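You operate a simulated robot arm through the tools that you are given. There is no shell and no other tool.

You run a simulated robot arm. Do the job below in one go: nothing can be reset, and whatever is moved stays where it is left.

Task
Wipe the green-ringed port, fit its coupling, start the engine and load it.
Fine: the port is dusty: blue rag, put back; wipe before coupling, couple before starting; start once, with the red lever at DUMP. What is to be rubbed or washed off counts as gone when no trace of it is left.

It is judged by the outcome, as a careful person would: the job done as asked, and still so three seconds after it is handed in. It fails if anything else is knocked over, pushed out of place, dropped, spilled or broken.

Robot
A 6-joint arm with a fingered hand, fixed in place. Base frame: the origin is on the floor under the middle of its stand, x ahead of it, y to its left, z up; the work surface is at about z = 840. Lengths are in mm, angles in degrees, forces in N, time in s.
With the tool pointing down near the work surface it reaches from about 320 to 820 mm from the base axis. Its first joint turns from -166.0 to 166.0 degrees. Payload 4 kg.
The TCP is the grasp point between the finger pads, 26 mm short of the fingertips. In the tool frame z runs along the fingers and y along their closing line. The gripper opens to 132 mm; its body begins 73 mm behind the TCP. The gripper is a hand of 5 fingers: y runs from the thumb to the fingers, the wrist lies at [0, 0, -239] in the tool frame, and closing takes about 1.5 s.
Orientation is that of the tool frame in the base frame, as a unit quaternion [w, x, y, z]. With the fingers straight down and closing along the base's y, the tool's x points along the base's -x, its y along +y and its z along -z.

Tools
- The arm moves only by the tool step_arm. Its arguments are lists of equal length, an entry for each row: "delta_rot": the turn, a rotation vector about the base's x, y, z in degrees, a list of three; "linear": the shift along the base's x, y, z in m, a list of three. In form: {"delta_rot": [[wx, wy, wz], ...], "linear": [[dx, dy, dz], ...]}. A call has 1 to 20 rows; each row is the pose to reach, as a shift and turn from the pose commanded when the call began. "hand" is the gripper command, from -1 (fully open) to 1 (shut), values between in proportion, set as the call begins (left out, the last holds). Rows are played at 5 a second. More than 50 mm and 8.6 degrees between two rows, or a gripper value outside its range, and nothing of the call is played. Where a pose cannot be reached the arm comes as near as it can. A force on the tool above 40 N (or 10 N above the force at the start of the call, whichever is more), or a blocked arm, ends the call early, and 0.2 s more pass. The fingers move at their own pace (about 45 mm/s each) and stop on an object; they squeeze with about 27 N. The grip force told is the motor's: it shows also when the fingers shut on nothing. Time passes only in rows, and 0.2 s behind the last, so rows that repeat a pose let the fingers close. It gives the time, the measured TCP pose, the force on the tool (base axes), the opening and the grip force at its end, in the units of the frame above (readings bear some noise), with the torque about the TCP (base axes, N m) and any sound that the robot's microphone picked up, and new pictures: "pictures" is both (left out), scene, wrist or none.
- Cameras (640 x 400 px; columns grow to the right, rows downward): "scene" is fixed at [50.9, 648.6, 1457.1]; the picture's right is [-0.86, -0.50, 0.00], its down [-0.29, 0.50, -0.82] and it looks along [0.41, -0.70, -0.58] (base axes); focal length 316 px, centre (320, 200). "wrist" rides on the gripper at [85, 2, -97] in the tool frame; the picture's right is [-0.02, 1.00, 0.00], its down [-0.75, -0.02, -0.66] and it looks along [-0.66, -0.01, 0.75] (tool axes); focal length 270 px, centre (320, 200). There is no depth. A picture from a camera that has moved, and an enlarged one, comes with that camera's place and axes in the base frame and with its lens.
- move_fingers(finger1, finger2, finger3, finger4, thumb_bend): sets how far each is bent, from 0 (flat) to 100 (curled in); at 30 the hand is open as for a grip, at 70 the pads meet at the TCP. One left out holds its place. A second passes; each finger stops where it meets its share of the squeeze, and holds until it gets a number again. A gripper value or a shape takes the hand back. It gives what a move gives, with no picture; readings hold the bend of each and the force on the fingers (four entries, about 0 where the hand has none), thumb and palm.
- hand_shape(shape): the hand has 5 fingers and takes this shape, open, in about a second: jaw (thumb against the fingers, like two jaws); tri (thumb and two fingers); tip (a fingertip pinch); poke (one finger out to press); point (the index stretched); flat (the hand flat); cup (the hand cupped); fist (a fist). The gripper value then closes the fingers along that shape, each until it touches; the sizes above hold for jaw. It gives what a move gives, with no picture.
- inspect(camera, box): a new picture of the part [left, top, right, bottom] of that camera's present view, enlarged. It takes no simulated time.
- hand_in(): hands the job in; it is judged then, once.

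Places have to be worked out from the pictures, the camera data and where the tool is seen. Open the gripper and draw the arm clear of the work before you hand the job in, unless the task says otherwise.

The tools are called after "Call:" by a JSON object that holds its "op" and its "data". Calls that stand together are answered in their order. step_arm: Moves the arm, as the interface text tells. Its arguments: {"type":"object","properties":{"delta_rot":{"type":"array"},"linear":{"type":"array"},"hand":{"type":"number"},"pictures":{"type":"string","enum":["both","scene","wrist","none"]}},"required":["delta_rot","linear"]} The other tools are called the same way: hand_shape (shape) gives the hand a shape; move_fingers (finger1, finger2, finger3, finger4, thumb_bend) moves the fingers one by one; inspect (camera, box) takes an enlarged picture of a part of a camera's view; hand_in () hands the job in.

At the start:

```text
time: 0.0
eef_pos: [473.4, 274.4, 1185.1]
tcp_rot: [0.0, 0.0, 1.0, 0.0]
force: [-1.1, 0.8, 0.5]
moment: [0.0, 0.02, 0.01]
gripper_width: 131.7
finger_force: 0.1
shape: jaw
bend: [30.0, 30.0, 30.0, 30.0, 30.0]
finger forces: [0.0, 0.1, 0.0, 0.0, 0.0, 0.0]
```

scene: 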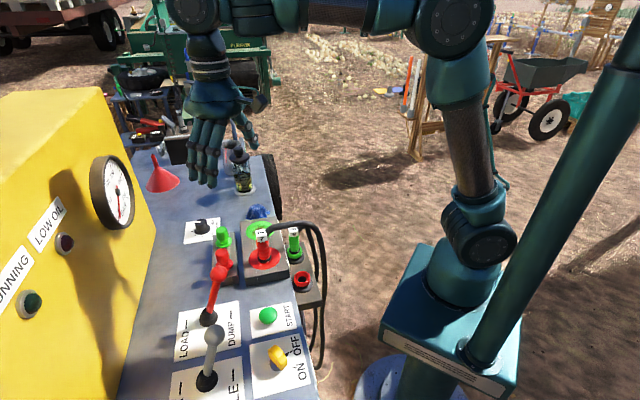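
wrist: 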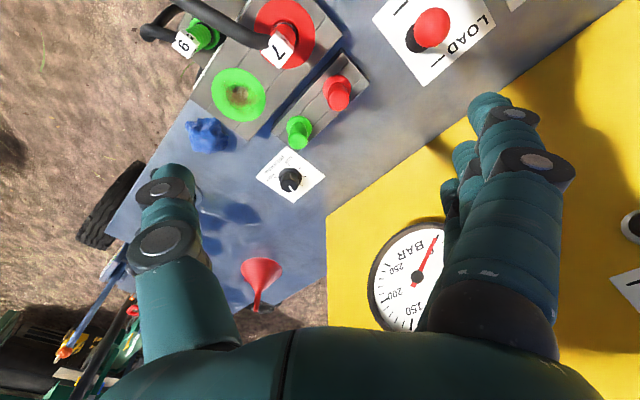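

I'll start by looking at the scene enlarged to identify the ports, couplings, levers and rag.

Call:
{"op": "inspect", "data": {"camera": "scene", "box": [170, 190, 340, 300]}}

Call:
{"op": "inspect", "data": {"camera": "scene", "box": [120, 280, 340, 400]}}

Call:
{"op": "inspect", "data": {"camera": "wrist", "box": [140, 0, 400, 160]}}

Call:
{"op": "inspect", "data": {"camera": "wrist", "box": [360, 0, 640, 160]}}

Call:
{"op": "inspect", "data": {"camera": "scene", "box": [0, 100, 200, 340]}}

```text
3.64 times, centred on (255, 245) of scene
camera zoom: at [50.9, 648.6, 1457.1], right [-0.86, -0.5, 0.0], down [-0.29, 0.5, -0.82], along [0.41, -0.7, -0.58], focal length 1151 px, centre (556, 36)
```

zoom: 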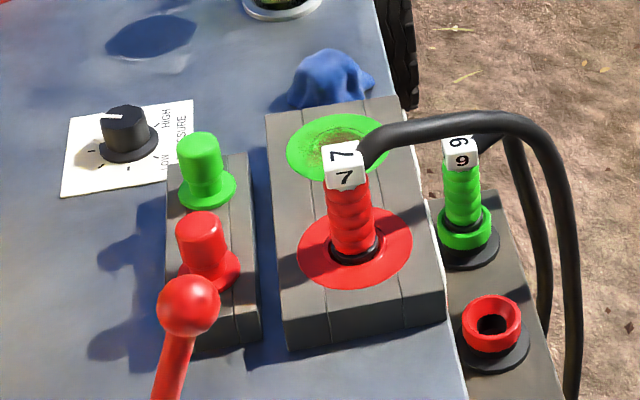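

```text
2.91 times, centred on (230, 340) of scene
camera zoom: at [50.9, 648.6, 1457.1], right [-0.86, -0.5, 0.0], down [-0.29, 0.5, -0.82], along [0.41, -0.7, -0.58], focal length 921 px, centre (582, -207)
```

zoom: 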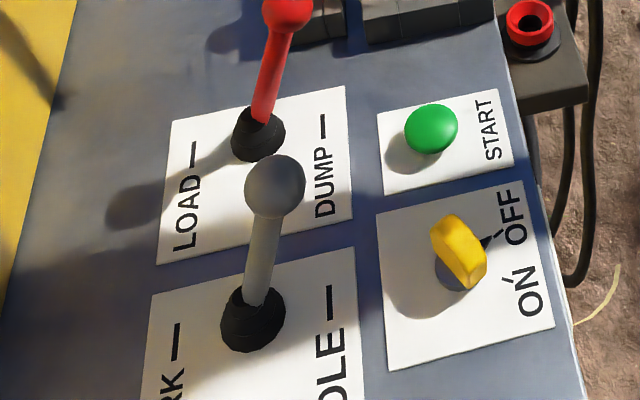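

```text
2.46 times, centred on (270, 80) of wrist
camera zoom: at [389.2, 274.9, 1281.3], right [0.02, 1.0, 0.0], down [0.75, -0.02, 0.66], along [0.66, -0.01, -0.75], focal length 665 px, centre (443, 495)
```

zoom: 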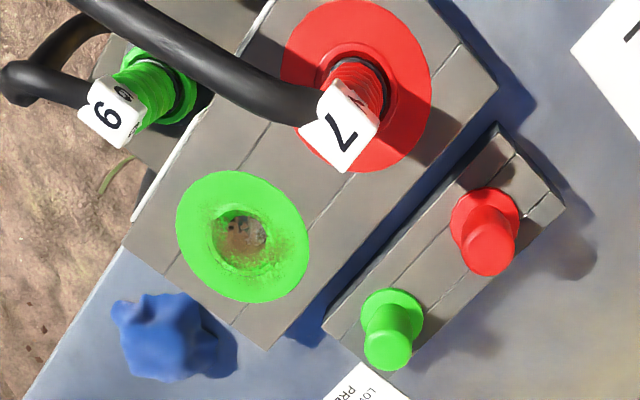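

```text
2.29 times, centred on (500, 80) of wrist
camera zoom: at [389.2, 274.9, 1281.3], right [0.02, 1.0, 0.0], down [0.75, -0.02, 0.66], along [0.66, -0.01, -0.75], focal length 618 px, centre (-91, 474)
```

zoom: 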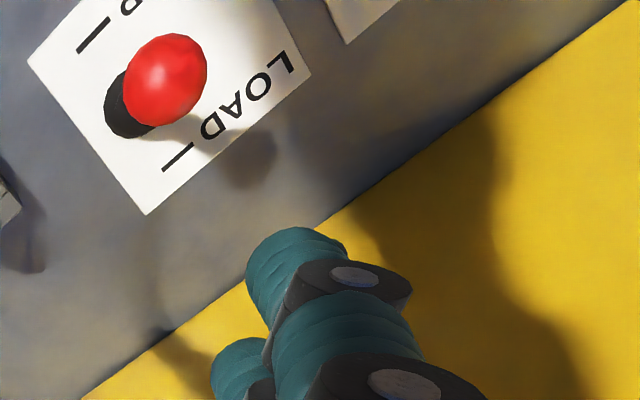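

```text
1.67 times, centred on (100, 220) of scene
camera zoom: at [50.9, 648.6, 1457.1], right [-0.86, -0.5, 0.0], down [-0.29, 0.5, -0.82], along [0.41, -0.7, -0.58], focal length 528 px, centre (687, 167)
```

zoom: 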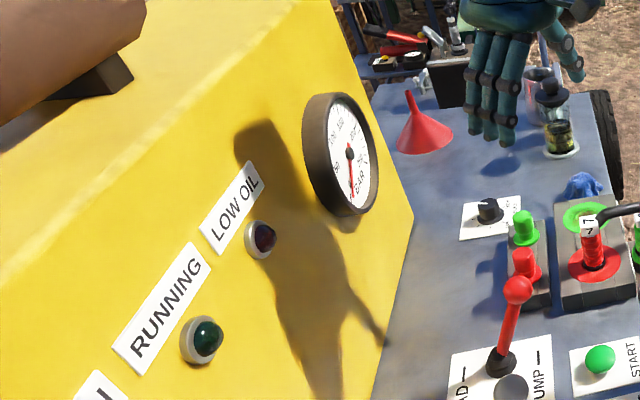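

The red lever's knob leans toward DUMP and the grey one toward IDLE. The key is at OFF. The green port is dusty at about (537,151,870), the rag at about (610,73) and parked coupling 9 at about (473,83). I'll move the wrist camera for a better view of the port, rag and coupling.

Call:
{"op": "step_arm", "data": {"delta_rot": [[0, 0, 0], [0, 0, 0], [0, 0, 0], [0, 0, 0], [0, 0, 0]], "linear": [[-0.015, -0.035, -0.01], [-0.03, -0.07, -0.02], [-0.045, -0.105, -0.03], [-0.06, -0.14, -0.04], [-0.073, -0.17, -0.05]]}}

Call:
{"op": "inspect", "data": {"camera": "wrist", "box": [160, 40, 480, 240]}}

Call:
{"op": "inspect", "data": {"camera": "scene", "box": [0, 200, 160, 400]}}

```text
time: 1.2
eef_pos: [401.2, 103.1, 1134.8]
tcp_rot: [0.001, 0.0, 1.0, 0.0]
force: [0.3, 0.2, -0.6]
moment: [0.04, 0.0, 0.0]
gripper_width: 131.9
finger_force: 0.0
shape: jaw
bend: [30.0, 30.0, 30.0, 30.0, 30.0]
finger forces: [0.1, 0.0, 0.0, 0.1, 0.1, 0.0]
camera wrist: at [315.8, 103.9, 1231.0], right [0.02, 1.0, 0.0], down [0.75, -0.02, 0.66], along [0.66, -0.01, -0.75], focal length 270 px, centre (320, 200)
```

scene: 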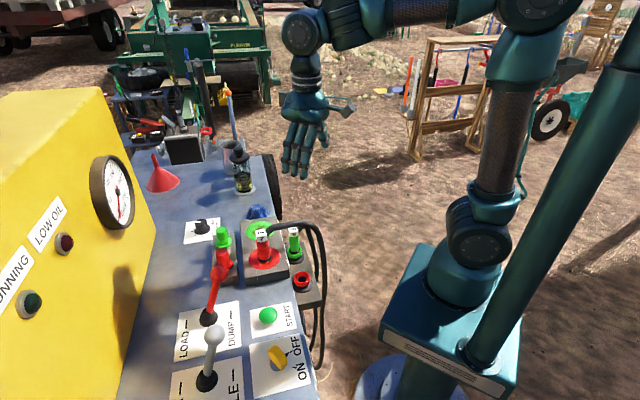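
wrist: 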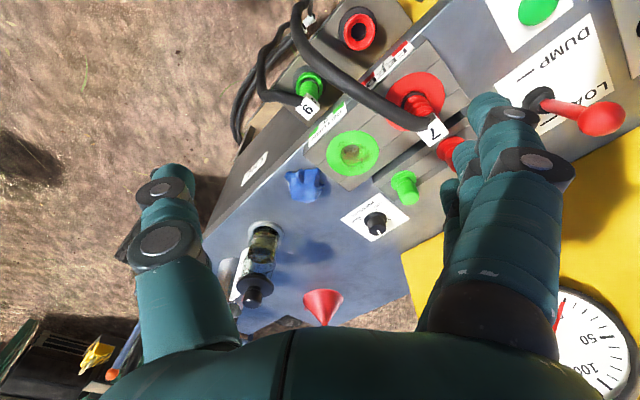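

```text
2.00 times, centred on (320, 140) of wrist
camera zoom: at [315.8, 103.9, 1231.0], right [0.02, 1.0, 0.0], down [0.75, -0.02, 0.66], along [0.66, -0.01, -0.75], focal length 541 px, centre (320, 320)
```

zoom: 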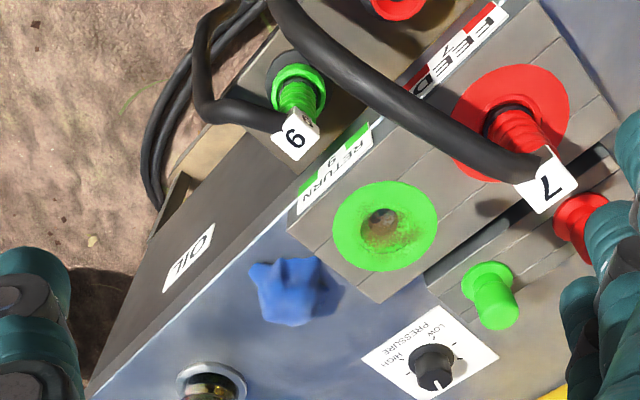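

```text
2.00 times, centred on (80, 300) of scene
camera zoom: at [50.9, 648.6, 1457.1], right [-0.86, -0.5, 0.0], down [-0.29, 0.5, -0.82], along [0.41, -0.7, -0.58], focal length 633 px, centre (800, 0)
```

zoom: 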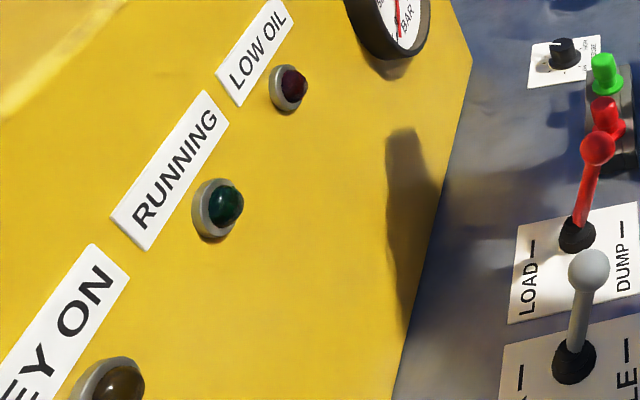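

The labels confirm the pairing: "RETURN 9" sits by the green port, so coupling 9 goes there, and "FEED 7" sits by the red one. I'll look closer at the hand's build, since a camera body may stick out, and at the rag and parked coupling.

Call:
{"op": "inspect", "data": {"camera": "scene", "box": [260, 50, 380, 190]}}

Call:
{"op": "inspect", "data": {"camera": "scene", "box": [220, 190, 340, 265]}}

Call:
{"op": "inspect", "data": {"camera": "wrist", "box": [220, 40, 380, 140]}}

Call:
{"op": "inspect", "data": {"camera": "wrist", "box": [260, 120, 420, 220]}}

```text
2.86 times, centred on (320, 120) of scene
camera zoom: at [50.9, 648.6, 1457.1], right [-0.86, -0.5, 0.0], down [-0.29, 0.5, -0.82], along [0.41, -0.7, -0.58], focal length 904 px, centre (320, 429)
```

zoom: 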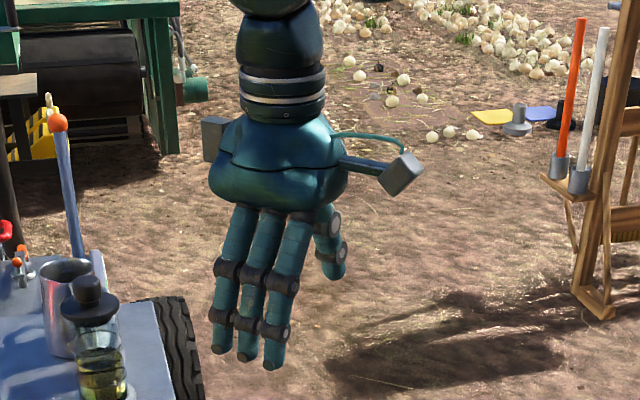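

```text
5.33 times, centred on (280, 228) of scene
camera zoom: at [50.9, 648.6, 1457.1], right [-0.86, -0.5, 0.0], down [-0.29, 0.5, -0.82], along [0.41, -0.7, -0.58], focal length 1688 px, centre (533, 53)
```

zoom: 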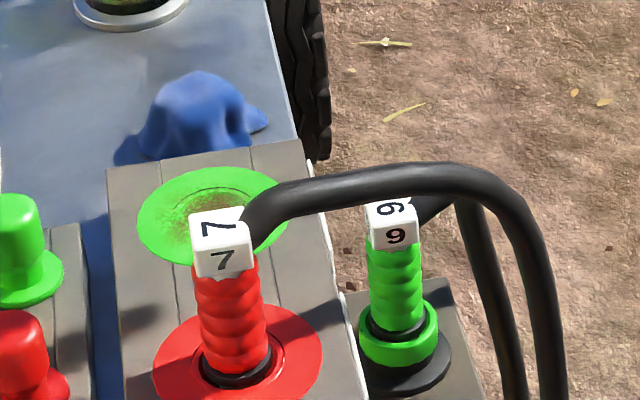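

```text
4.00 times, centred on (300, 90) of wrist
camera zoom: at [315.8, 103.9, 1231.0], right [0.02, 1.0, 0.0], down [0.75, -0.02, 0.66], along [0.66, -0.01, -0.75], focal length 1081 px, centre (400, 640)
```

zoom: 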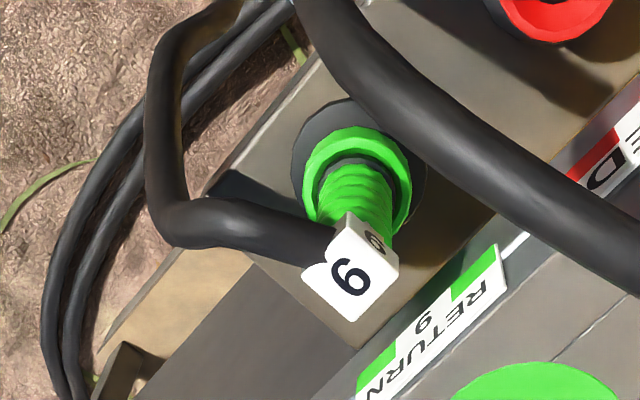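

```text
4.00 times, centred on (340, 170) of wrist
camera zoom: at [315.8, 103.9, 1231.0], right [0.02, 1.0, 0.0], down [0.75, -0.02, 0.66], along [0.66, -0.01, -0.75], focal length 1081 px, centre (240, 320)
```

zoom: 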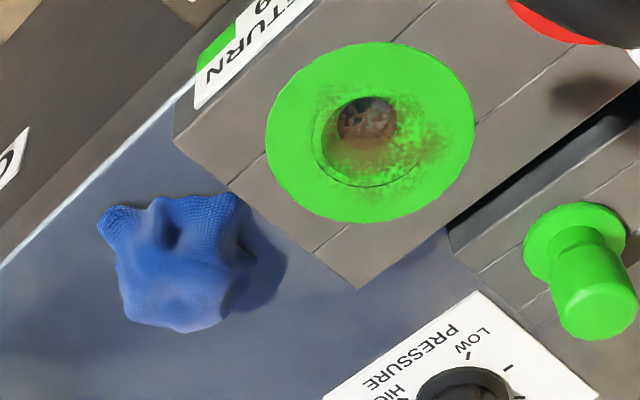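

The hand has a camera block sticking out on its +x side, so I want that pointing away from coupling 7 while wiping. I'll go above the rag at about (613,69) and turn +135° about vertical. That makes the fingers close across the row, with the camera on the far side.

Call:
{"op": "step_arm", "data": {"delta_rot": [[0, 0, 8.4], [0, 0, 16.8], [0, 0, 25.3], [0, 0, 33.7], [0, 0, 42.2], [0, 0, 50.6], [0, 0, 59.1], [0, 0, 67.5], [0, 0, 75.9], [0, 0, 84.4], [0, 0, 92.8], [0, 0, 101.3], [0, 0, 109.7], [0, 0, 118.1], [0, 0, 126.6], [0, 0, 135]], "linear": [[0.0133, -0.0022, -0.0084], [0.0266, -0.0044, -0.0169], [0.0399, -0.0066, -0.0253], [0.0532, -0.0089, -0.0338], [0.0664, -0.0111, -0.0422], [0.0797, -0.0133, -0.0506], [0.093, -0.0155, -0.0591], [0.1063, -0.0177, -0.0675], [0.1196, -0.0199, -0.0759], [0.1329, -0.0221, -0.0844], [0.1462, -0.0243, -0.0928], [0.1595, -0.0266, -0.1013], [0.1727, -0.0288, -0.1097], [0.186, -0.031, -0.1181], [0.1993, -0.0332, -0.1266], [0.2126, -0.0354, -0.135]]}}

```text
time: 4.6
eef_pos: [675.6, 74.2, 1044.3]
tcp_rot: [0.003, 0.923, -0.385, -0.005]
force: [-0.3, -0.2, 0.2]
moment: [0.01, -0.03, 0.03]
gripper_width: 131.8
finger_force: 0.1
shape: jaw
bend: [30.0, 30.0, 30.0, 30.0, 30.0]
finger forces: [0.0, 0.0, 0.0, 0.1, 0.1, 0.1]
out of reach, approached as far as the arm can: row 11, 12, 13, 14, 15, 16
camera wrist: at [735.8, 13.2, 1139.9], right [-0.72, -0.69, 0.01], down [-0.51, 0.55, 0.66], along [-0.46, 0.48, -0.75], focal length 270 px, centre (320, 200)
```

scene: 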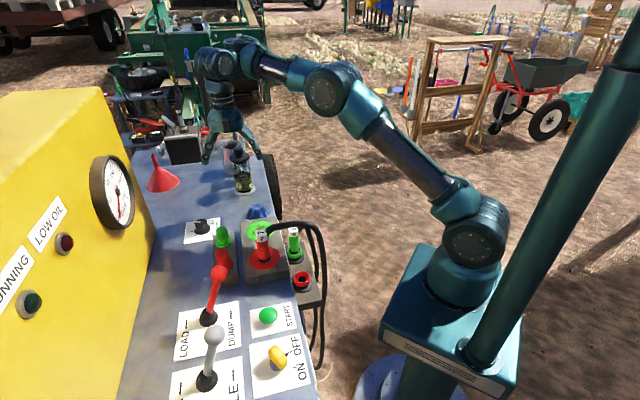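
wrist: 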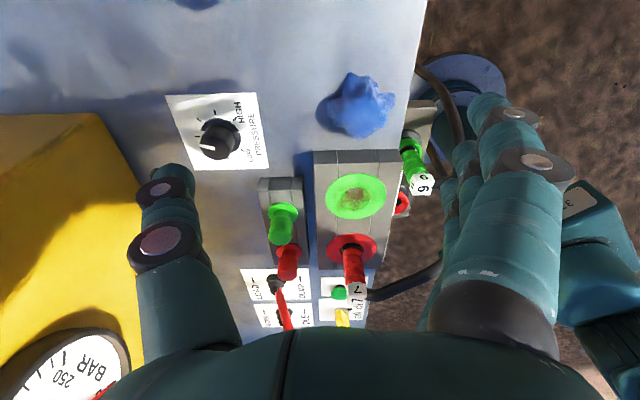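

The arm couldn't hold that turn: it stopped at about (676,74,1044), so a wrist limit lies in the +90° direction. I'll turn back the other way in free space and see how far it can go.

Call:
{"op": "step_arm", "data": {"delta_rot": [[0, 0, -8.5], [0, 0, -17], [0, 0, -25.5], [0, 0, -34], [0, 0, -42.5], [0, 0, -51], [0, 0, -59.5], [0, 0, -68], [0, 0, -76.5], [0, 0, -85], [0, 0, -93.5], [0, 0, -102], [0, 0, -110.5], [0, 0, -119], [0, 0, -127.5], [0, 0, -136], [0, 0, -144.5], [0, 0, -153], [0, 0, -161.5], [0, 0, -170]], "linear": [[0, 0, 0.005], [0, 0, 0.01], [0, 0, 0.015], [0, 0, 0.02], [0, 0, 0.025], [0, 0, 0.03], [0, 0, 0.03], [0, 0, 0.03], [0, 0, 0.03], [0, 0, 0.03], [0, 0, 0.03], [0, 0, 0.03], [0, 0, 0.03], [0, 0, 0.03], [0, 0, 0.03], [0, 0, 0.03], [0, 0, 0.03], [0, 0, 0.03], [0, 0, 0.03], [0, 0, 0.03]], "pictures": "wrist"}}

```text
time: 8.8
eef_pos: [675.7, 74.6, 1073.8]
tcp_rot: [0.0, 0.301, 0.954, 0.0]
force: [-0.6, 0.9, 0.4]
moment: [0.01, -0.01, 0.01]
gripper_width: 132.1
finger_force: 0.1
shape: jaw
bend: [30.0, 30.0, 30.0, 30.0, 30.0]
finger forces: [0.1, 0.1, 0.0, 0.0, 0.1, 0.1]
camera wrist: at [607.1, 124.8, 1171.0], right [0.59, 0.81, 0.0], down [0.61, -0.45, 0.66], along [0.53, -0.39, -0.75], focal length 270 px, centre (320, 200)
```

wrist: 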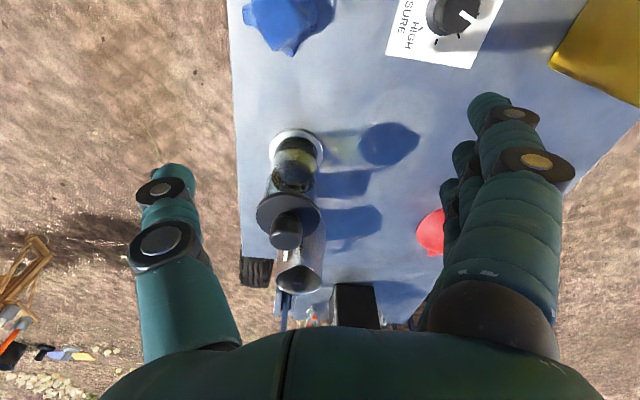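

It ended cleanly at yaw -35°, with the commanded pose clamped to the one it reached. I'll keep turning the same way in free space, back over the deck, to see if -225° (the same as +135°) is reachable from this side.

Call:
{"op": "step_arm", "data": {"delta_rot": [[0, 0, -8.5], [0, 0, -17], [0, 0, -25.5], [0, 0, -34], [0, 0, -42.5], [0, 0, -51], [0, 0, -59.5], [0, 0, -68], [0, 0, -76.5], [0, 0, -85], [0, 0, -93.5], [0, 0, -102], [0, 0, -110.5], [0, 0, -119], [0, 0, -127.5], [0, 0, -136], [0, 0, -144.5], [0, 0, -153], [0, 0, -161.5], [0, 0, -170]], "linear": [[-0.003, 0, 0], [-0.006, 0, 0], [-0.009, 0, 0], [-0.012, 0, 0], [-0.015, 0, 0], [-0.018, 0, 0], [-0.021, 0, 0], [-0.024, 0, 0], [-0.027, 0, 0], [-0.03, 0, 0], [-0.033, 0, 0], [-0.036, 0, 0], [-0.039, 0, 0], [-0.042, 0, 0], [-0.045, 0, 0], [-0.048, 0, 0], [-0.051, 0, 0], [-0.054, 0, 0], [-0.057, 0, 0], [-0.06, 0, 0]], "pictures": "wrist"}}

```text
time: 13.0
eef_pos: [620.5, 113.5, 1081.8]
tcp_rot: [-0.05, 0.994, -0.092, -0.024]
force: [4.0, -5.1, -2.5]
moment: [0.49, 0.42, -0.1]
gripper_width: 131.9
finger_force: 0.1
shape: jaw
bend: [30.0, 30.0, 30.0, 30.0, 30.0]
finger forces: [0.1, 0.0, 0.0, 0.1, 0.0, 0.0]
out of reach, approached as far as the arm can: row 8, 9, 10, 11, 12, 13, 14, 15, 16, 17, 18, 19, 20
camera wrist: at [707.3, 86.4, 1173.8], right [-0.2, -0.97, -0.09], down [-0.71, 0.08, 0.7], along [-0.67, 0.21, -0.71], focal length 270 px, centre (320, 200)
```

wrist: 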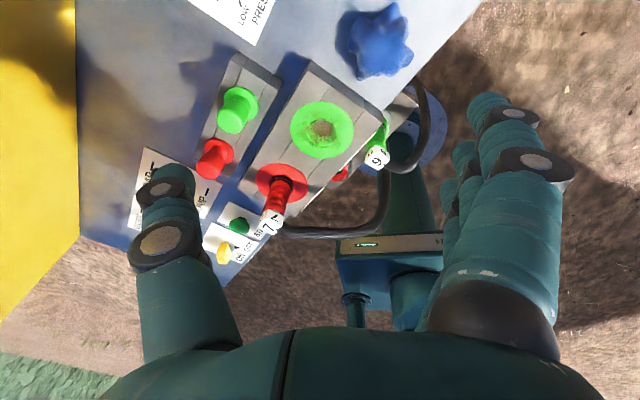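

That side also hits a limit near -100°, so the usable yaw is roughly -95° to +85°. I'll unwind to about -45°.

Call:
{"op": "step_arm", "data": {"delta_rot": [[0, 0, 8.5], [0, 0, 17], [0, 0, 25.5], [0, 0, 34], [0, 0, 42.5], [0, 0, 51], [0, 0, 59.5], [0, 0, 68], [0, 0, 76.5], [0, 0, 85], [0, 0, 93.5], [0, 0, 102], [0, 0, 110.5], [0, 0, 119], [0, 0, 127.5], [0, 0, 136], [0, 0, 144.5]], "linear": [[0, 0, 0], [0, 0, 0], [0, 0, 0], [0, 0, 0], [0, 0, 0], [0, 0, 0], [0, 0, 0], [0, 0, 0], [0, 0, 0], [0, 0, 0], [0, 0, 0], [0, 0, 0], [0, 0, 0], [0, 0, 0], [0, 0, 0], [0, 0, 0], [0, 0, 0]]}}

```text
time: 16.6
eef_pos: [615.2, 74.7, 1073.7]
tcp_rot: [0.0, 0.503, 0.864, 0.0]
force: [0.0, -0.1, -0.6]
moment: [-0.02, -0.02, 0.02]
gripper_width: 131.9
finger_force: 0.1
shape: jaw
bend: [30.0, 30.0, 30.0, 30.0, 30.0]
finger forces: [0.1, 0.1, 0.0, 0.0, 0.0, 0.0]
camera wrist: at [574.9, 149.0, 1170.9], right [0.88, 0.48, 0.0], down [0.36, -0.66, 0.66], along [0.31, -0.58, -0.75], focal length 270 px, centre (320, 200)
```

scene: 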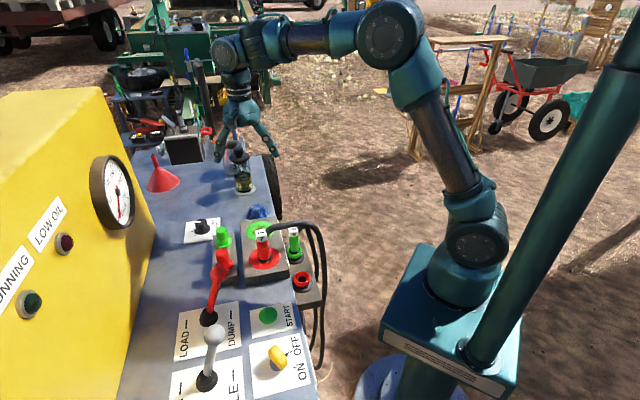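
wrist: 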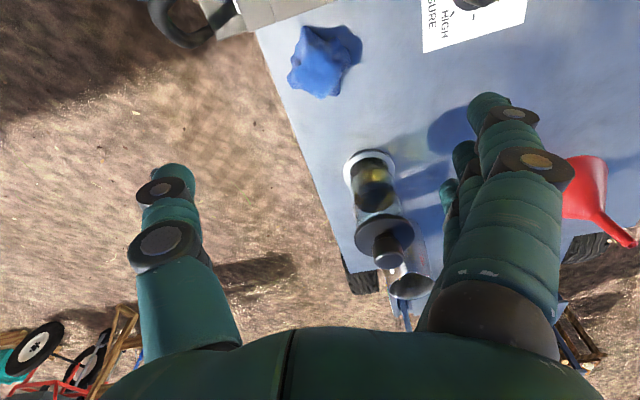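

I'm now above the rag at yaw -60°. I'll zoom in to place the rag precisely.

Call:
{"op": "inspect", "data": {"camera": "wrist", "box": [240, 0, 400, 100]}}

Call:
{"op": "inspect", "data": {"camera": "scene", "box": [200, 120, 320, 195]}}

```text
4.00 times, centred on (320, 50) of wrist
camera zoom: at [574.9, 149.0, 1170.9], right [0.88, 0.48, 0.0], down [0.36, -0.66, 0.66], along [0.31, -0.58, -0.75], focal length 1081 px, centre (320, 800)
```

zoom: 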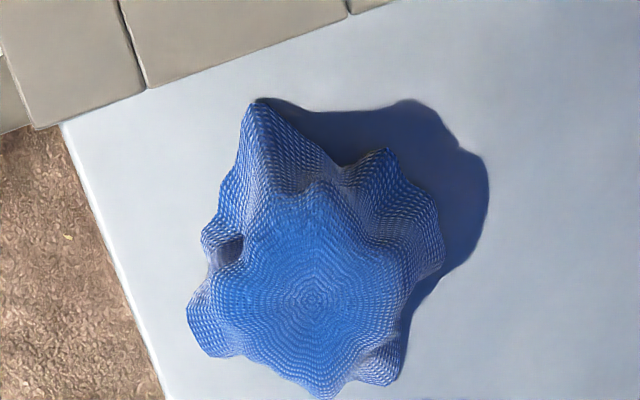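

```text
5.33 times, centred on (260, 158) of scene
camera zoom: at [50.9, 648.6, 1457.1], right [-0.86, -0.5, 0.0], down [-0.29, 0.5, -0.82], along [0.41, -0.7, -0.58], focal length 1688 px, centre (640, 427)
```

zoom: 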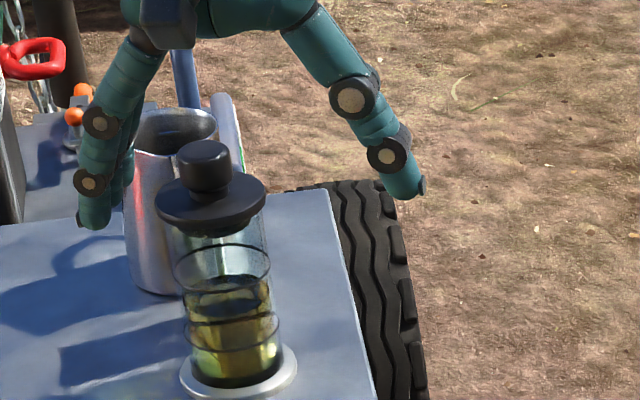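

The rag is a draped dome centred near (613,73), with its top at about z=885. I'll turn to yaw -45° (closing across the row, well clear of the block) and descend above it.

Call:
{"op": "step_arm", "data": {"delta_rot": [[0, 0, 5], [0, 0, 10], [0, 0, 15.4], [0, 0, 15.4], [0, 0, 15.4], [0, 0, 15.4], [0, 0, 15.4], [0, 0, 15.4]], "linear": [[0, -0.001, -0.03], [0, -0.003, -0.06], [0, -0.004, -0.09], [0, -0.004, -0.115], [0, -0.004, -0.135], [0, -0.004, -0.155], [0, -0.004, -0.17], [0, -0.004, -0.17]]}}

Call:
{"op": "inspect", "data": {"camera": "scene", "box": [180, 150, 340, 250]}}

```text
time: 18.4
eef_pos: [615.4, 71.0, 905.3]
tcp_rot: [0.0, 0.383, 0.924, 0.0]
force: [-0.1, -0.5, -0.3]
moment: [0.01, -0.01, -0.01]
gripper_width: 131.7
finger_force: 0.1
shape: jaw
bend: [30.0, 30.0, 30.0, 30.0, 30.0]
finger forces: [0.0, 0.1, 0.0, 0.1, 0.0, 0.0]
camera wrist: at [556.6, 131.8, 1001.3], right [0.72, 0.69, 0.0], down [0.52, -0.54, 0.66], along [0.46, -0.48, -0.75], focal length 270 px, centre (320, 200)
```

scene: 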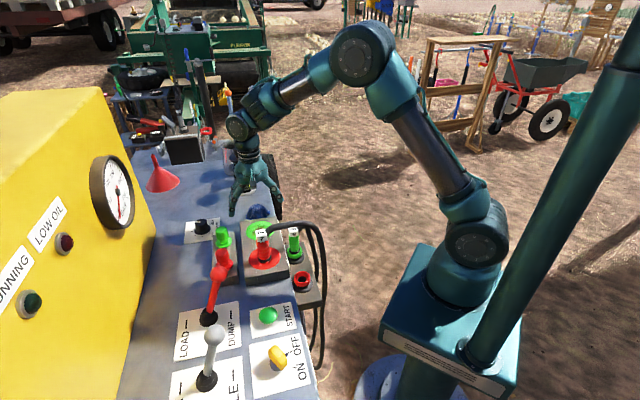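
wrist: 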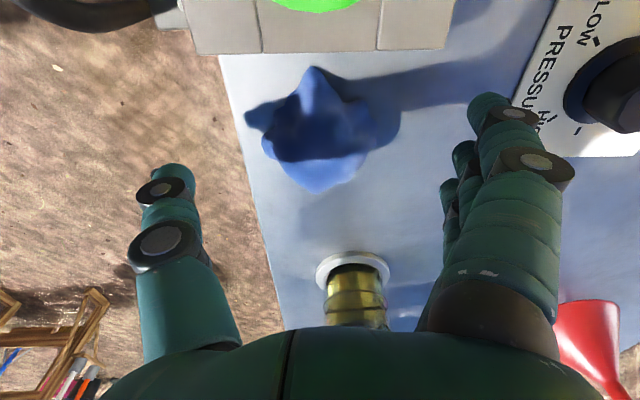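

```text
4.00 times, centred on (260, 200) of scene
camera zoom: at [50.9, 648.6, 1457.1], right [-0.86, -0.5, 0.0], down [-0.29, 0.5, -0.82], along [0.41, -0.7, -0.58], focal length 1266 px, centre (560, 200)
```

zoom: 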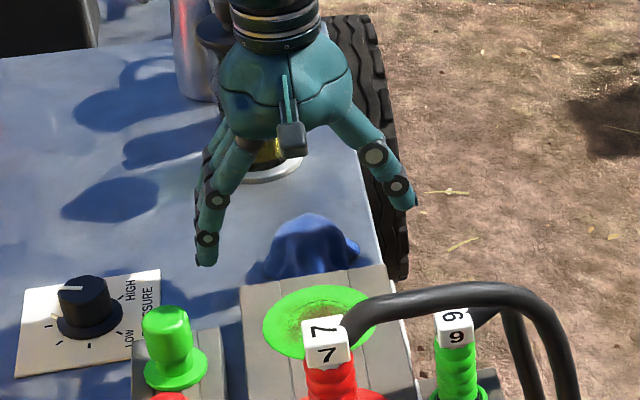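

The rag is directly under the TCP. The fingertips reach lower while the hand is open, so I'll partly close first, then lower to about z=883.

Call:
{"op": "step_arm", "data": {"delta_rot": [[0, 0, 0], [0, 0, 0], [0, 0, 0], [0, 0, 0], [0, 0, 0], [0, 0, 0], [0, 0, 0], [0, 0, 0]], "linear": [[0, 0, 0], [0, 0, 0], [0, 0, 0], [0, 0, 0], [-0.001, 0.001, -0.006], [-0.002, 0.002, -0.012], [-0.002, 0.002, -0.018], [-0.002, 0.002, -0.022]], "hand": -0.35}}

Call:
{"op": "inspect", "data": {"camera": "scene", "box": [210, 160, 330, 235]}}

```text
time: 20.2
eef_pos: [613.4, 72.4, 882.4]
tcp_rot: [0.0, 0.383, 0.924, 0.0]
force: [0.4, 0.6, -0.2]
moment: [0.02, -0.01, -0.01]
gripper_width: 89.5
finger_force: 0.0
shape: jaw
bend: [69.0, 69.0, 69.0, 69.0, 65.0]
finger forces: [0.1, 0.0, 0.1, 0.0, 0.0, 0.0]
camera wrist: at [554.6, 133.8, 978.7], right [0.72, 0.69, 0.0], down [0.52, -0.54, 0.66], along [0.46, -0.48, -0.75], focal length 270 px, centre (320, 200)
```

scene: 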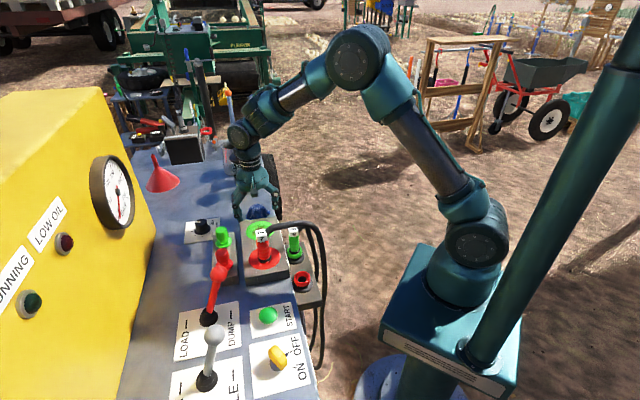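
wrist: 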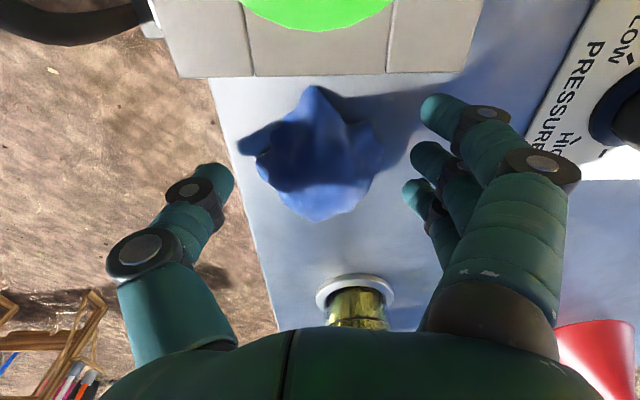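

```text
5.33 times, centred on (270, 198) of scene
camera zoom: at [50.9, 648.6, 1457.1], right [-0.86, -0.5, 0.0], down [-0.29, 0.5, -0.82], along [0.41, -0.7, -0.58], focal length 1688 px, centre (587, 213)
```

zoom: 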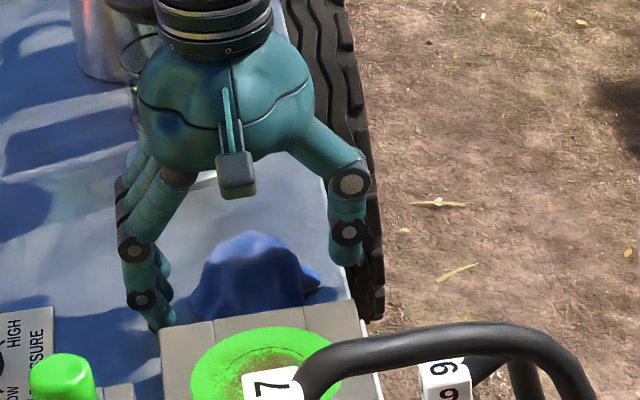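

The fingers straddle the rag with the tips just above the deck. Closing on the rag now.

Call:
{"op": "step_arm", "data": {"delta_rot": [[0, 0, 0], [0, 0, 0], [0, 0, 0], [0, 0, 0], [0, 0, 0], [0, 0, 0], [0, 0, 0], [0, 0, 0], [0, 0, 0]], "linear": [[0, 0, 0], [0, 0, 0], [0, 0, 0], [0, 0, 0], [0, 0, 0], [0, 0, 0], [0, 0, 0], [0, 0, 0], [0, 0, 0]], "hand": 1.0}}

Call:
{"op": "inspect", "data": {"camera": "scene", "box": [210, 160, 330, 235]}}

```text
time: 22.2
eef_pos: [614.1, 72.0, 883.0]
tcp_rot: [0.001, 0.383, 0.924, 0.0]
force: [-1.8, -1.5, 3.2]
moment: [0.05, -0.03, -0.02]
gripper_width: 26.6
finger_force: 26.8
shape: jaw
bend: [66.0, 73.0, 73.0, 66.0, 71.0]
finger forces: [0.0, 10.0, 10.2, 0.0, 21.8, 0.1]
camera wrist: at [554.6, 133.7, 978.8], right [0.72, 0.69, 0.0], down [0.52, -0.54, 0.66], along [0.46, -0.48, -0.75], focal length 270 px, centre (320, 200)
```

scene: 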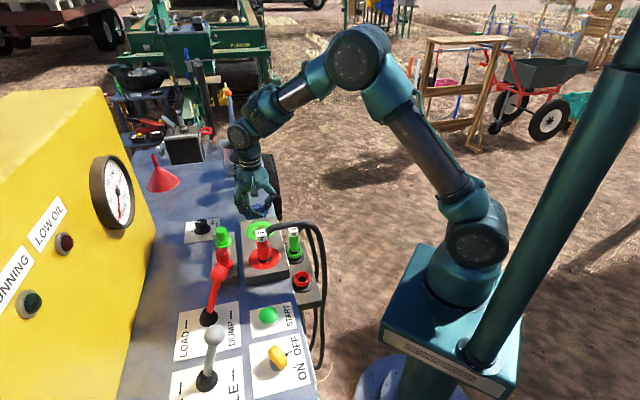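
wrist: 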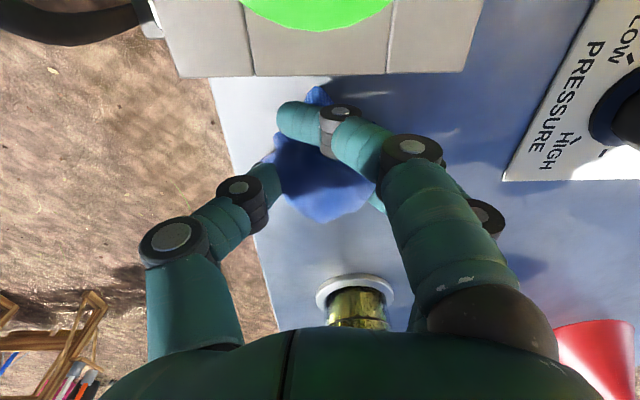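

```text
5.33 times, centred on (270, 198) of scene
camera zoom: at [50.9, 648.6, 1457.1], right [-0.86, -0.5, 0.0], down [-0.29, 0.5, -0.82], along [0.41, -0.7, -0.58], focal length 1688 px, centre (587, 213)
```

zoom: 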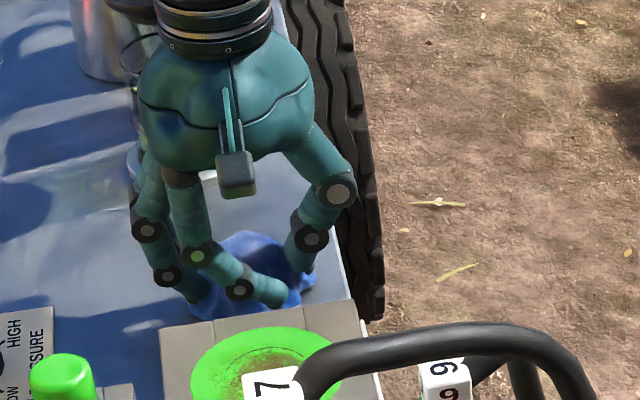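

Thumb and two middle fingers hold the rag, with a grip of about 27 N. I'll lift straight up.

Call:
{"op": "step_arm", "data": {"delta_rot": [[0, 0, 0], [0, 0, 0], [0, 0, 0], [0, 0, 0], [0, 0, 0], [0, 0, 0]], "linear": [[0, 0, 0.01], [0, 0, 0.025], [0, 0, 0.045], [0, 0, 0.07], [0, 0, 0.095], [0, 0, 0.12]]}}

Call:
{"op": "inspect", "data": {"camera": "scene", "box": [210, 140, 330, 215]}}

```text
time: 23.6
eef_pos: [613.1, 74.6, 1003.1]
tcp_rot: [0.0, 0.383, 0.924, 0.0]
force: [0.2, 0.3, -0.9]
moment: [-0.01, -0.02, -0.04]
gripper_width: 26.1
finger_force: 27.2
shape: jaw
bend: [66.0, 72.0, 72.0, 66.0, 71.0]
finger forces: [0.1, 10.4, 10.4, 0.1, 20.8, 0.0]
camera wrist: at [554.6, 133.3, 1099.2], right [0.72, 0.69, 0.0], down [0.52, -0.54, 0.66], along [0.45, -0.48, -0.75], focal length 270 px, centre (320, 200)
```

scene: 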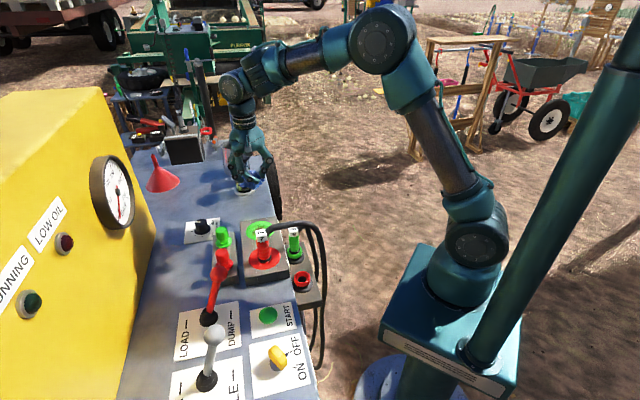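
wrist: 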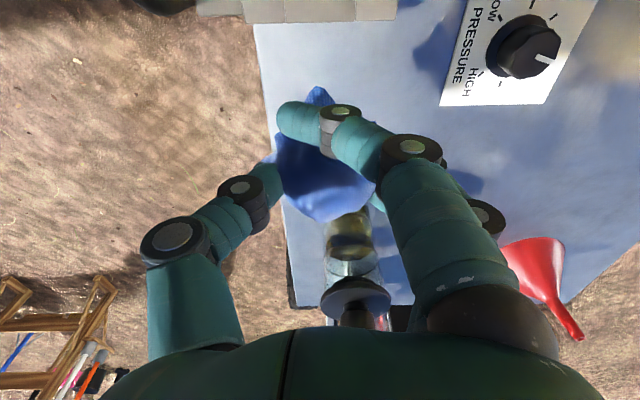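

```text
5.33 times, centred on (270, 178) of scene
camera zoom: at [50.9, 648.6, 1457.1], right [-0.86, -0.5, 0.0], down [-0.29, 0.5, -0.82], along [0.41, -0.7, -0.58], focal length 1688 px, centre (587, 320)
```

zoom: 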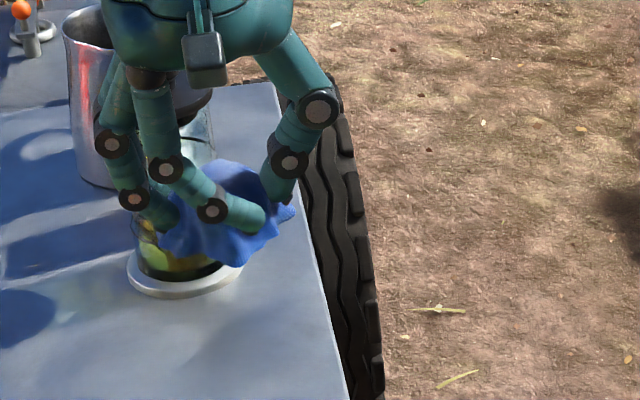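

The rag is held, with its bottom about 42 mm below the TCP. I'll carry it over to the port at (538,151) at height, then come down to just above contact.

Call:
{"op": "step_arm", "data": {"delta_rot": [[0, 0, 0], [0, 0, 0], [0, 0, 0], [0, 0, 0], [0, 0, 0], [0, 0, 0], [0, 0, 0]], "linear": [[-0.02, 0.021, 0.01], [-0.042, 0.044, 0.01], [-0.062, 0.065, 0.005], [-0.0755, 0.079, -0.01], [-0.0755, 0.079, -0.035], [-0.0755, 0.079, -0.06], [-0.0755, 0.079, -0.08]]}}

Call:
{"op": "inspect", "data": {"camera": "scene", "box": [200, 160, 340, 247]}}

```text
time: 25.2
eef_pos: [538.3, 151.1, 922.2]
tcp_rot: [0.0, 0.383, 0.924, 0.0]
force: [1.1, -0.3, -0.2]
moment: [0.0, 0.01, 0.0]
gripper_width: 26.0
finger_force: 26.9
shape: jaw
bend: [66.0, 72.0, 72.0, 66.0, 71.0]
finger forces: [0.0, 10.4, 10.4, 0.0, 20.8, 0.1]
camera wrist: at [479.5, 212.8, 1018.0], right [0.72, 0.69, 0.0], down [0.52, -0.54, 0.66], along [0.46, -0.48, -0.75], focal length 270 px, centre (320, 200)
```

scene: 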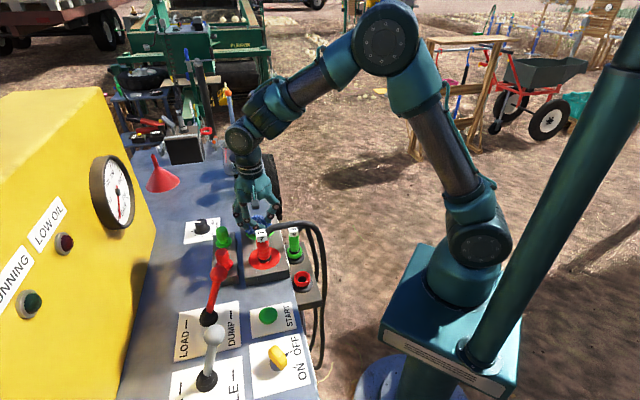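
wrist: 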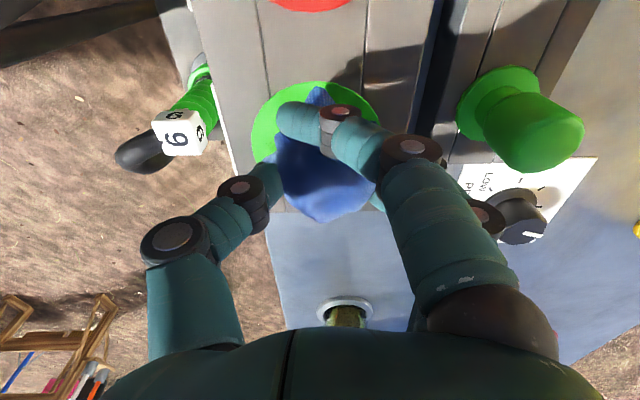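

```text
4.57 times, centred on (270, 204) of scene
camera zoom: at [50.9, 648.6, 1457.1], right [-0.86, -0.5, 0.0], down [-0.29, 0.5, -0.82], along [0.41, -0.7, -0.58], focal length 1447 px, centre (549, 184)
```

zoom: 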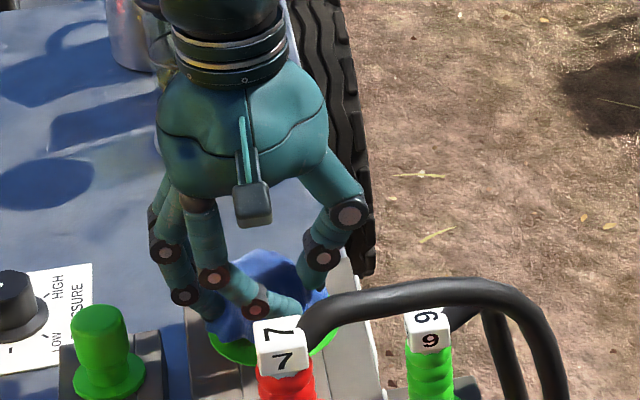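

Positioned above the port and clear of coupling 7. I'll lower gently to make contact and read the force.

Call:
{"op": "step_arm", "data": {"delta_rot": [[0, 0, 0], [0, 0, 0], [0, 0, 0], [0, 0, 0], [0, 0, 0]], "linear": [[0, 0, -0.004], [0, 0, -0.007], [0, 0, -0.01], [0, 0, -0.012], [0, 0, -0.013]], "pictures": "wrist"}}

```text
time: 26.4
eef_pos: [539.3, 152.7, 911.3]
tcp_rot: [0.002, 0.383, 0.924, 0.0]
force: [-5.6, -5.2, 31.5]
moment: [0.1, -0.08, 0.01]
gripper_width: 28.1
finger_force: 26.5
shape: jaw
bend: [66.0, 74.0, 74.0, 66.0, 72.0]
finger forces: [0.0, 11.2, 11.2, 0.4, 29.4, 0.1]
camera wrist: at [479.4, 213.0, 1007.0], right [0.72, 0.69, 0.0], down [0.52, -0.54, 0.66], along [0.46, -0.48, -0.75], focal length 270 px, centre (320, 200)
```

wrist: 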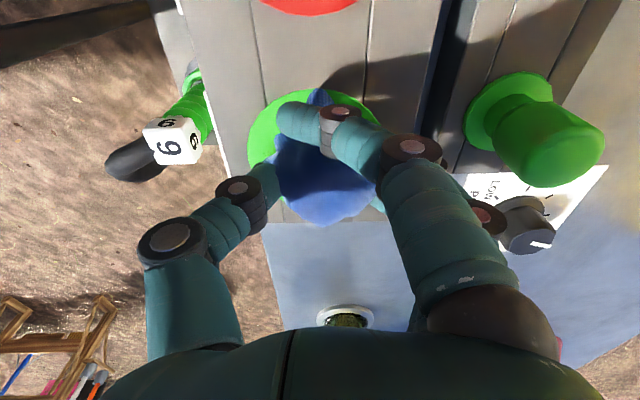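

Contact at about 31 N, which is more than I need. I'll ease up 2 mm and rub in circles of 12 mm and then 22 mm radius.

Call:
{"op": "step_arm", "data": {"delta_rot": [[0, 0, 0], [0, 0, 0], [0, 0, 0], [0, 0, 0], [0, 0, 0], [0, 0, 0], [0, 0, 0], [0, 0, 0], [0, 0, 0], [0, 0, 0], [0, 0, 0], [0, 0, 0], [0, 0, 0], [0, 0, 0], [0, 0, 0], [0, 0, 0], [0, 0, 0], [0, 0, 0], [0, 0, 0], [0, 0, 0]], "linear": [[0.012, 0, 0.002], [0.0085, 0.0085, 0.002], [0, 0.012, 0.002], [-0.0085, 0.0085, 0.002], [-0.012, 0, 0.002], [-0.0085, -0.0085, 0.002], [0, -0.012, 0.002], [0.0085, -0.0085, 0.002], [0.012, 0, 0.002], [0.022, 0, 0.002], [0.0178, 0.0129, 0.002], [0.0068, 0.0209, 0.002], [-0.0068, 0.0209, 0.002], [-0.0178, 0.0129, 0.002], [-0.022, 0, 0.002], [-0.0178, -0.0129, 0.002], [-0.0068, -0.0209, 0.002], [0.0068, -0.0209, 0.002], [0.0178, -0.0129, 0.002], [0.022, 0, 0.002]]}}

Call:
{"op": "inspect", "data": {"camera": "scene", "box": [200, 160, 340, 247]}}

```text
time: 30.6
eef_pos: [561.5, 152.1, 911.5]
tcp_rot: [0.001, 0.383, 0.924, 0.001]
force: [0.9, 0.1, 1.8]
moment: [-0.08, -0.1, -0.03]
gripper_width: 26.6
finger_force: 26.9
shape: jaw
bend: [67.0, 72.0, 73.0, 66.0, 71.0]
finger forces: [0.1, 10.4, 10.7, 0.1, 21.2, 0.1]
camera wrist: at [502.2, 214.1, 1007.2], right [0.72, 0.69, 0.0], down [0.52, -0.54, 0.66], along [0.46, -0.47, -0.75], focal length 270 px, centre (320, 200)
```

scene: 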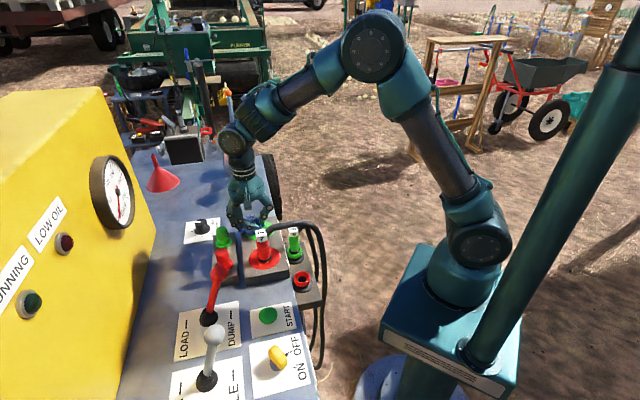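
wrist: 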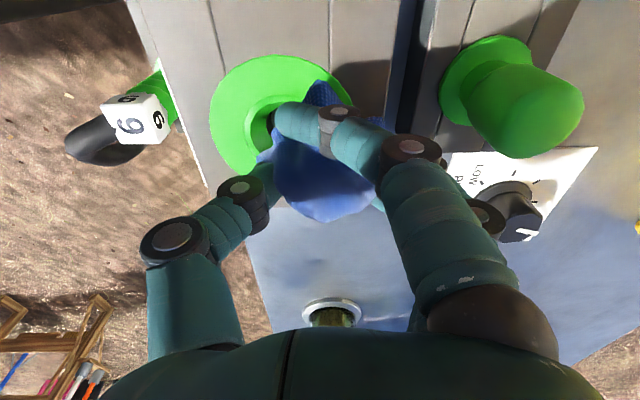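

```text
4.57 times, centred on (270, 204) of scene
camera zoom: at [50.9, 648.6, 1457.1], right [-0.86, -0.5, 0.0], down [-0.29, 0.5, -0.82], along [0.41, -0.7, -0.58], focal length 1447 px, centre (549, 184)
```

zoom: 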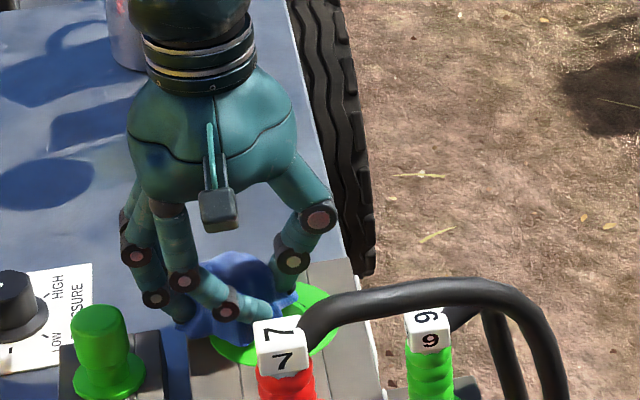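

The visible part of the ring already looks clean, though the pressure has dropped to about 2 N. I'll press 1.5 mm lower and do a second pass over the inward side, the outward side and the hole.

Call:
{"op": "step_arm", "data": {"delta_rot": [[0, 0, 0], [0, 0, 0], [0, 0, 0], [0, 0, 0], [0, 0, 0], [0, 0, 0], [0, 0, 0], [0, 0, 0], [0, 0, 0], [0, 0, 0], [0, 0, 0], [0, 0, 0], [0, 0, 0], [0, 0, 0], [0, 0, 0], [0, 0, 0], [0, 0, 0], [0, 0, 0], [0, 0, 0], [0, 0, 0]], "linear": [[0, 0.022, -0.0015], [-0.012, 0.028, -0.0015], [-0.027, 0.02, -0.0015], [-0.042, 0.005, -0.0015], [-0.032, -0.005, -0.0015], [-0.022, 0, -0.0015], [-0.012, 0.01, -0.0015], [-0.002, 0.015, -0.0015], [0.003, 0.005, -0.0015], [-0.007, -0.005, -0.0015], [-0.017, -0.015, -0.0015], [-0.03, -0.022, -0.0015], [-0.04, -0.018, -0.0015], [-0.03, -0.008, -0.0015], [-0.022, 0, -0.0015], [-0.014, -0.004, -0.0015], [-0.022, 0.008, -0.0015], [-0.03, 0, -0.0015], [-0.022, -0.006, -0.0015], [-0.022, 0, -0.0015]], "pictures": "wrist"}}

```text
time: 33.9
eef_pos: [533.4, 147.2, 910.3]
tcp_rot: [-0.006, 0.385, 0.923, -0.006]
force: [-22.9, -10.6, 14.5]
moment: [-0.46, 0.63, -0.29]
gripper_width: 31.1
finger_force: 27.7
shape: jaw
bend: [67.0, 74.0, 74.0, 66.0, 71.0]
finger forces: [1.4, 4.5, 4.9, 0.0, 33.4, 0.1]
stopped in row 16: the force on the tool passed its limit at 43 N (the readings are from after the stop); the commanded pose is now the measured one
camera wrist: at [476.8, 210.0, 1006.1], right [0.72, 0.69, -0.02], down [0.53, -0.54, 0.65], along [0.44, -0.48, -0.76], focal length 270 px, centre (320, 200)
```

wrist: 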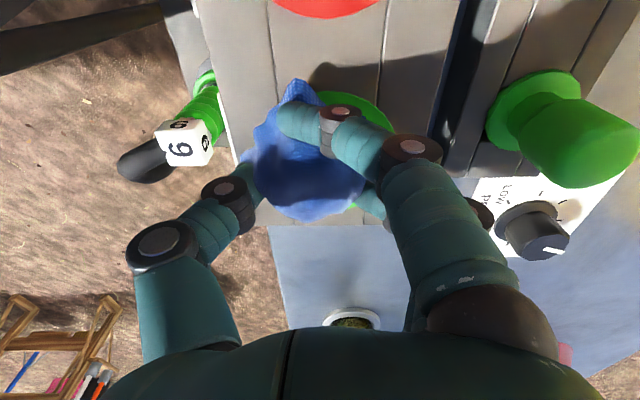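

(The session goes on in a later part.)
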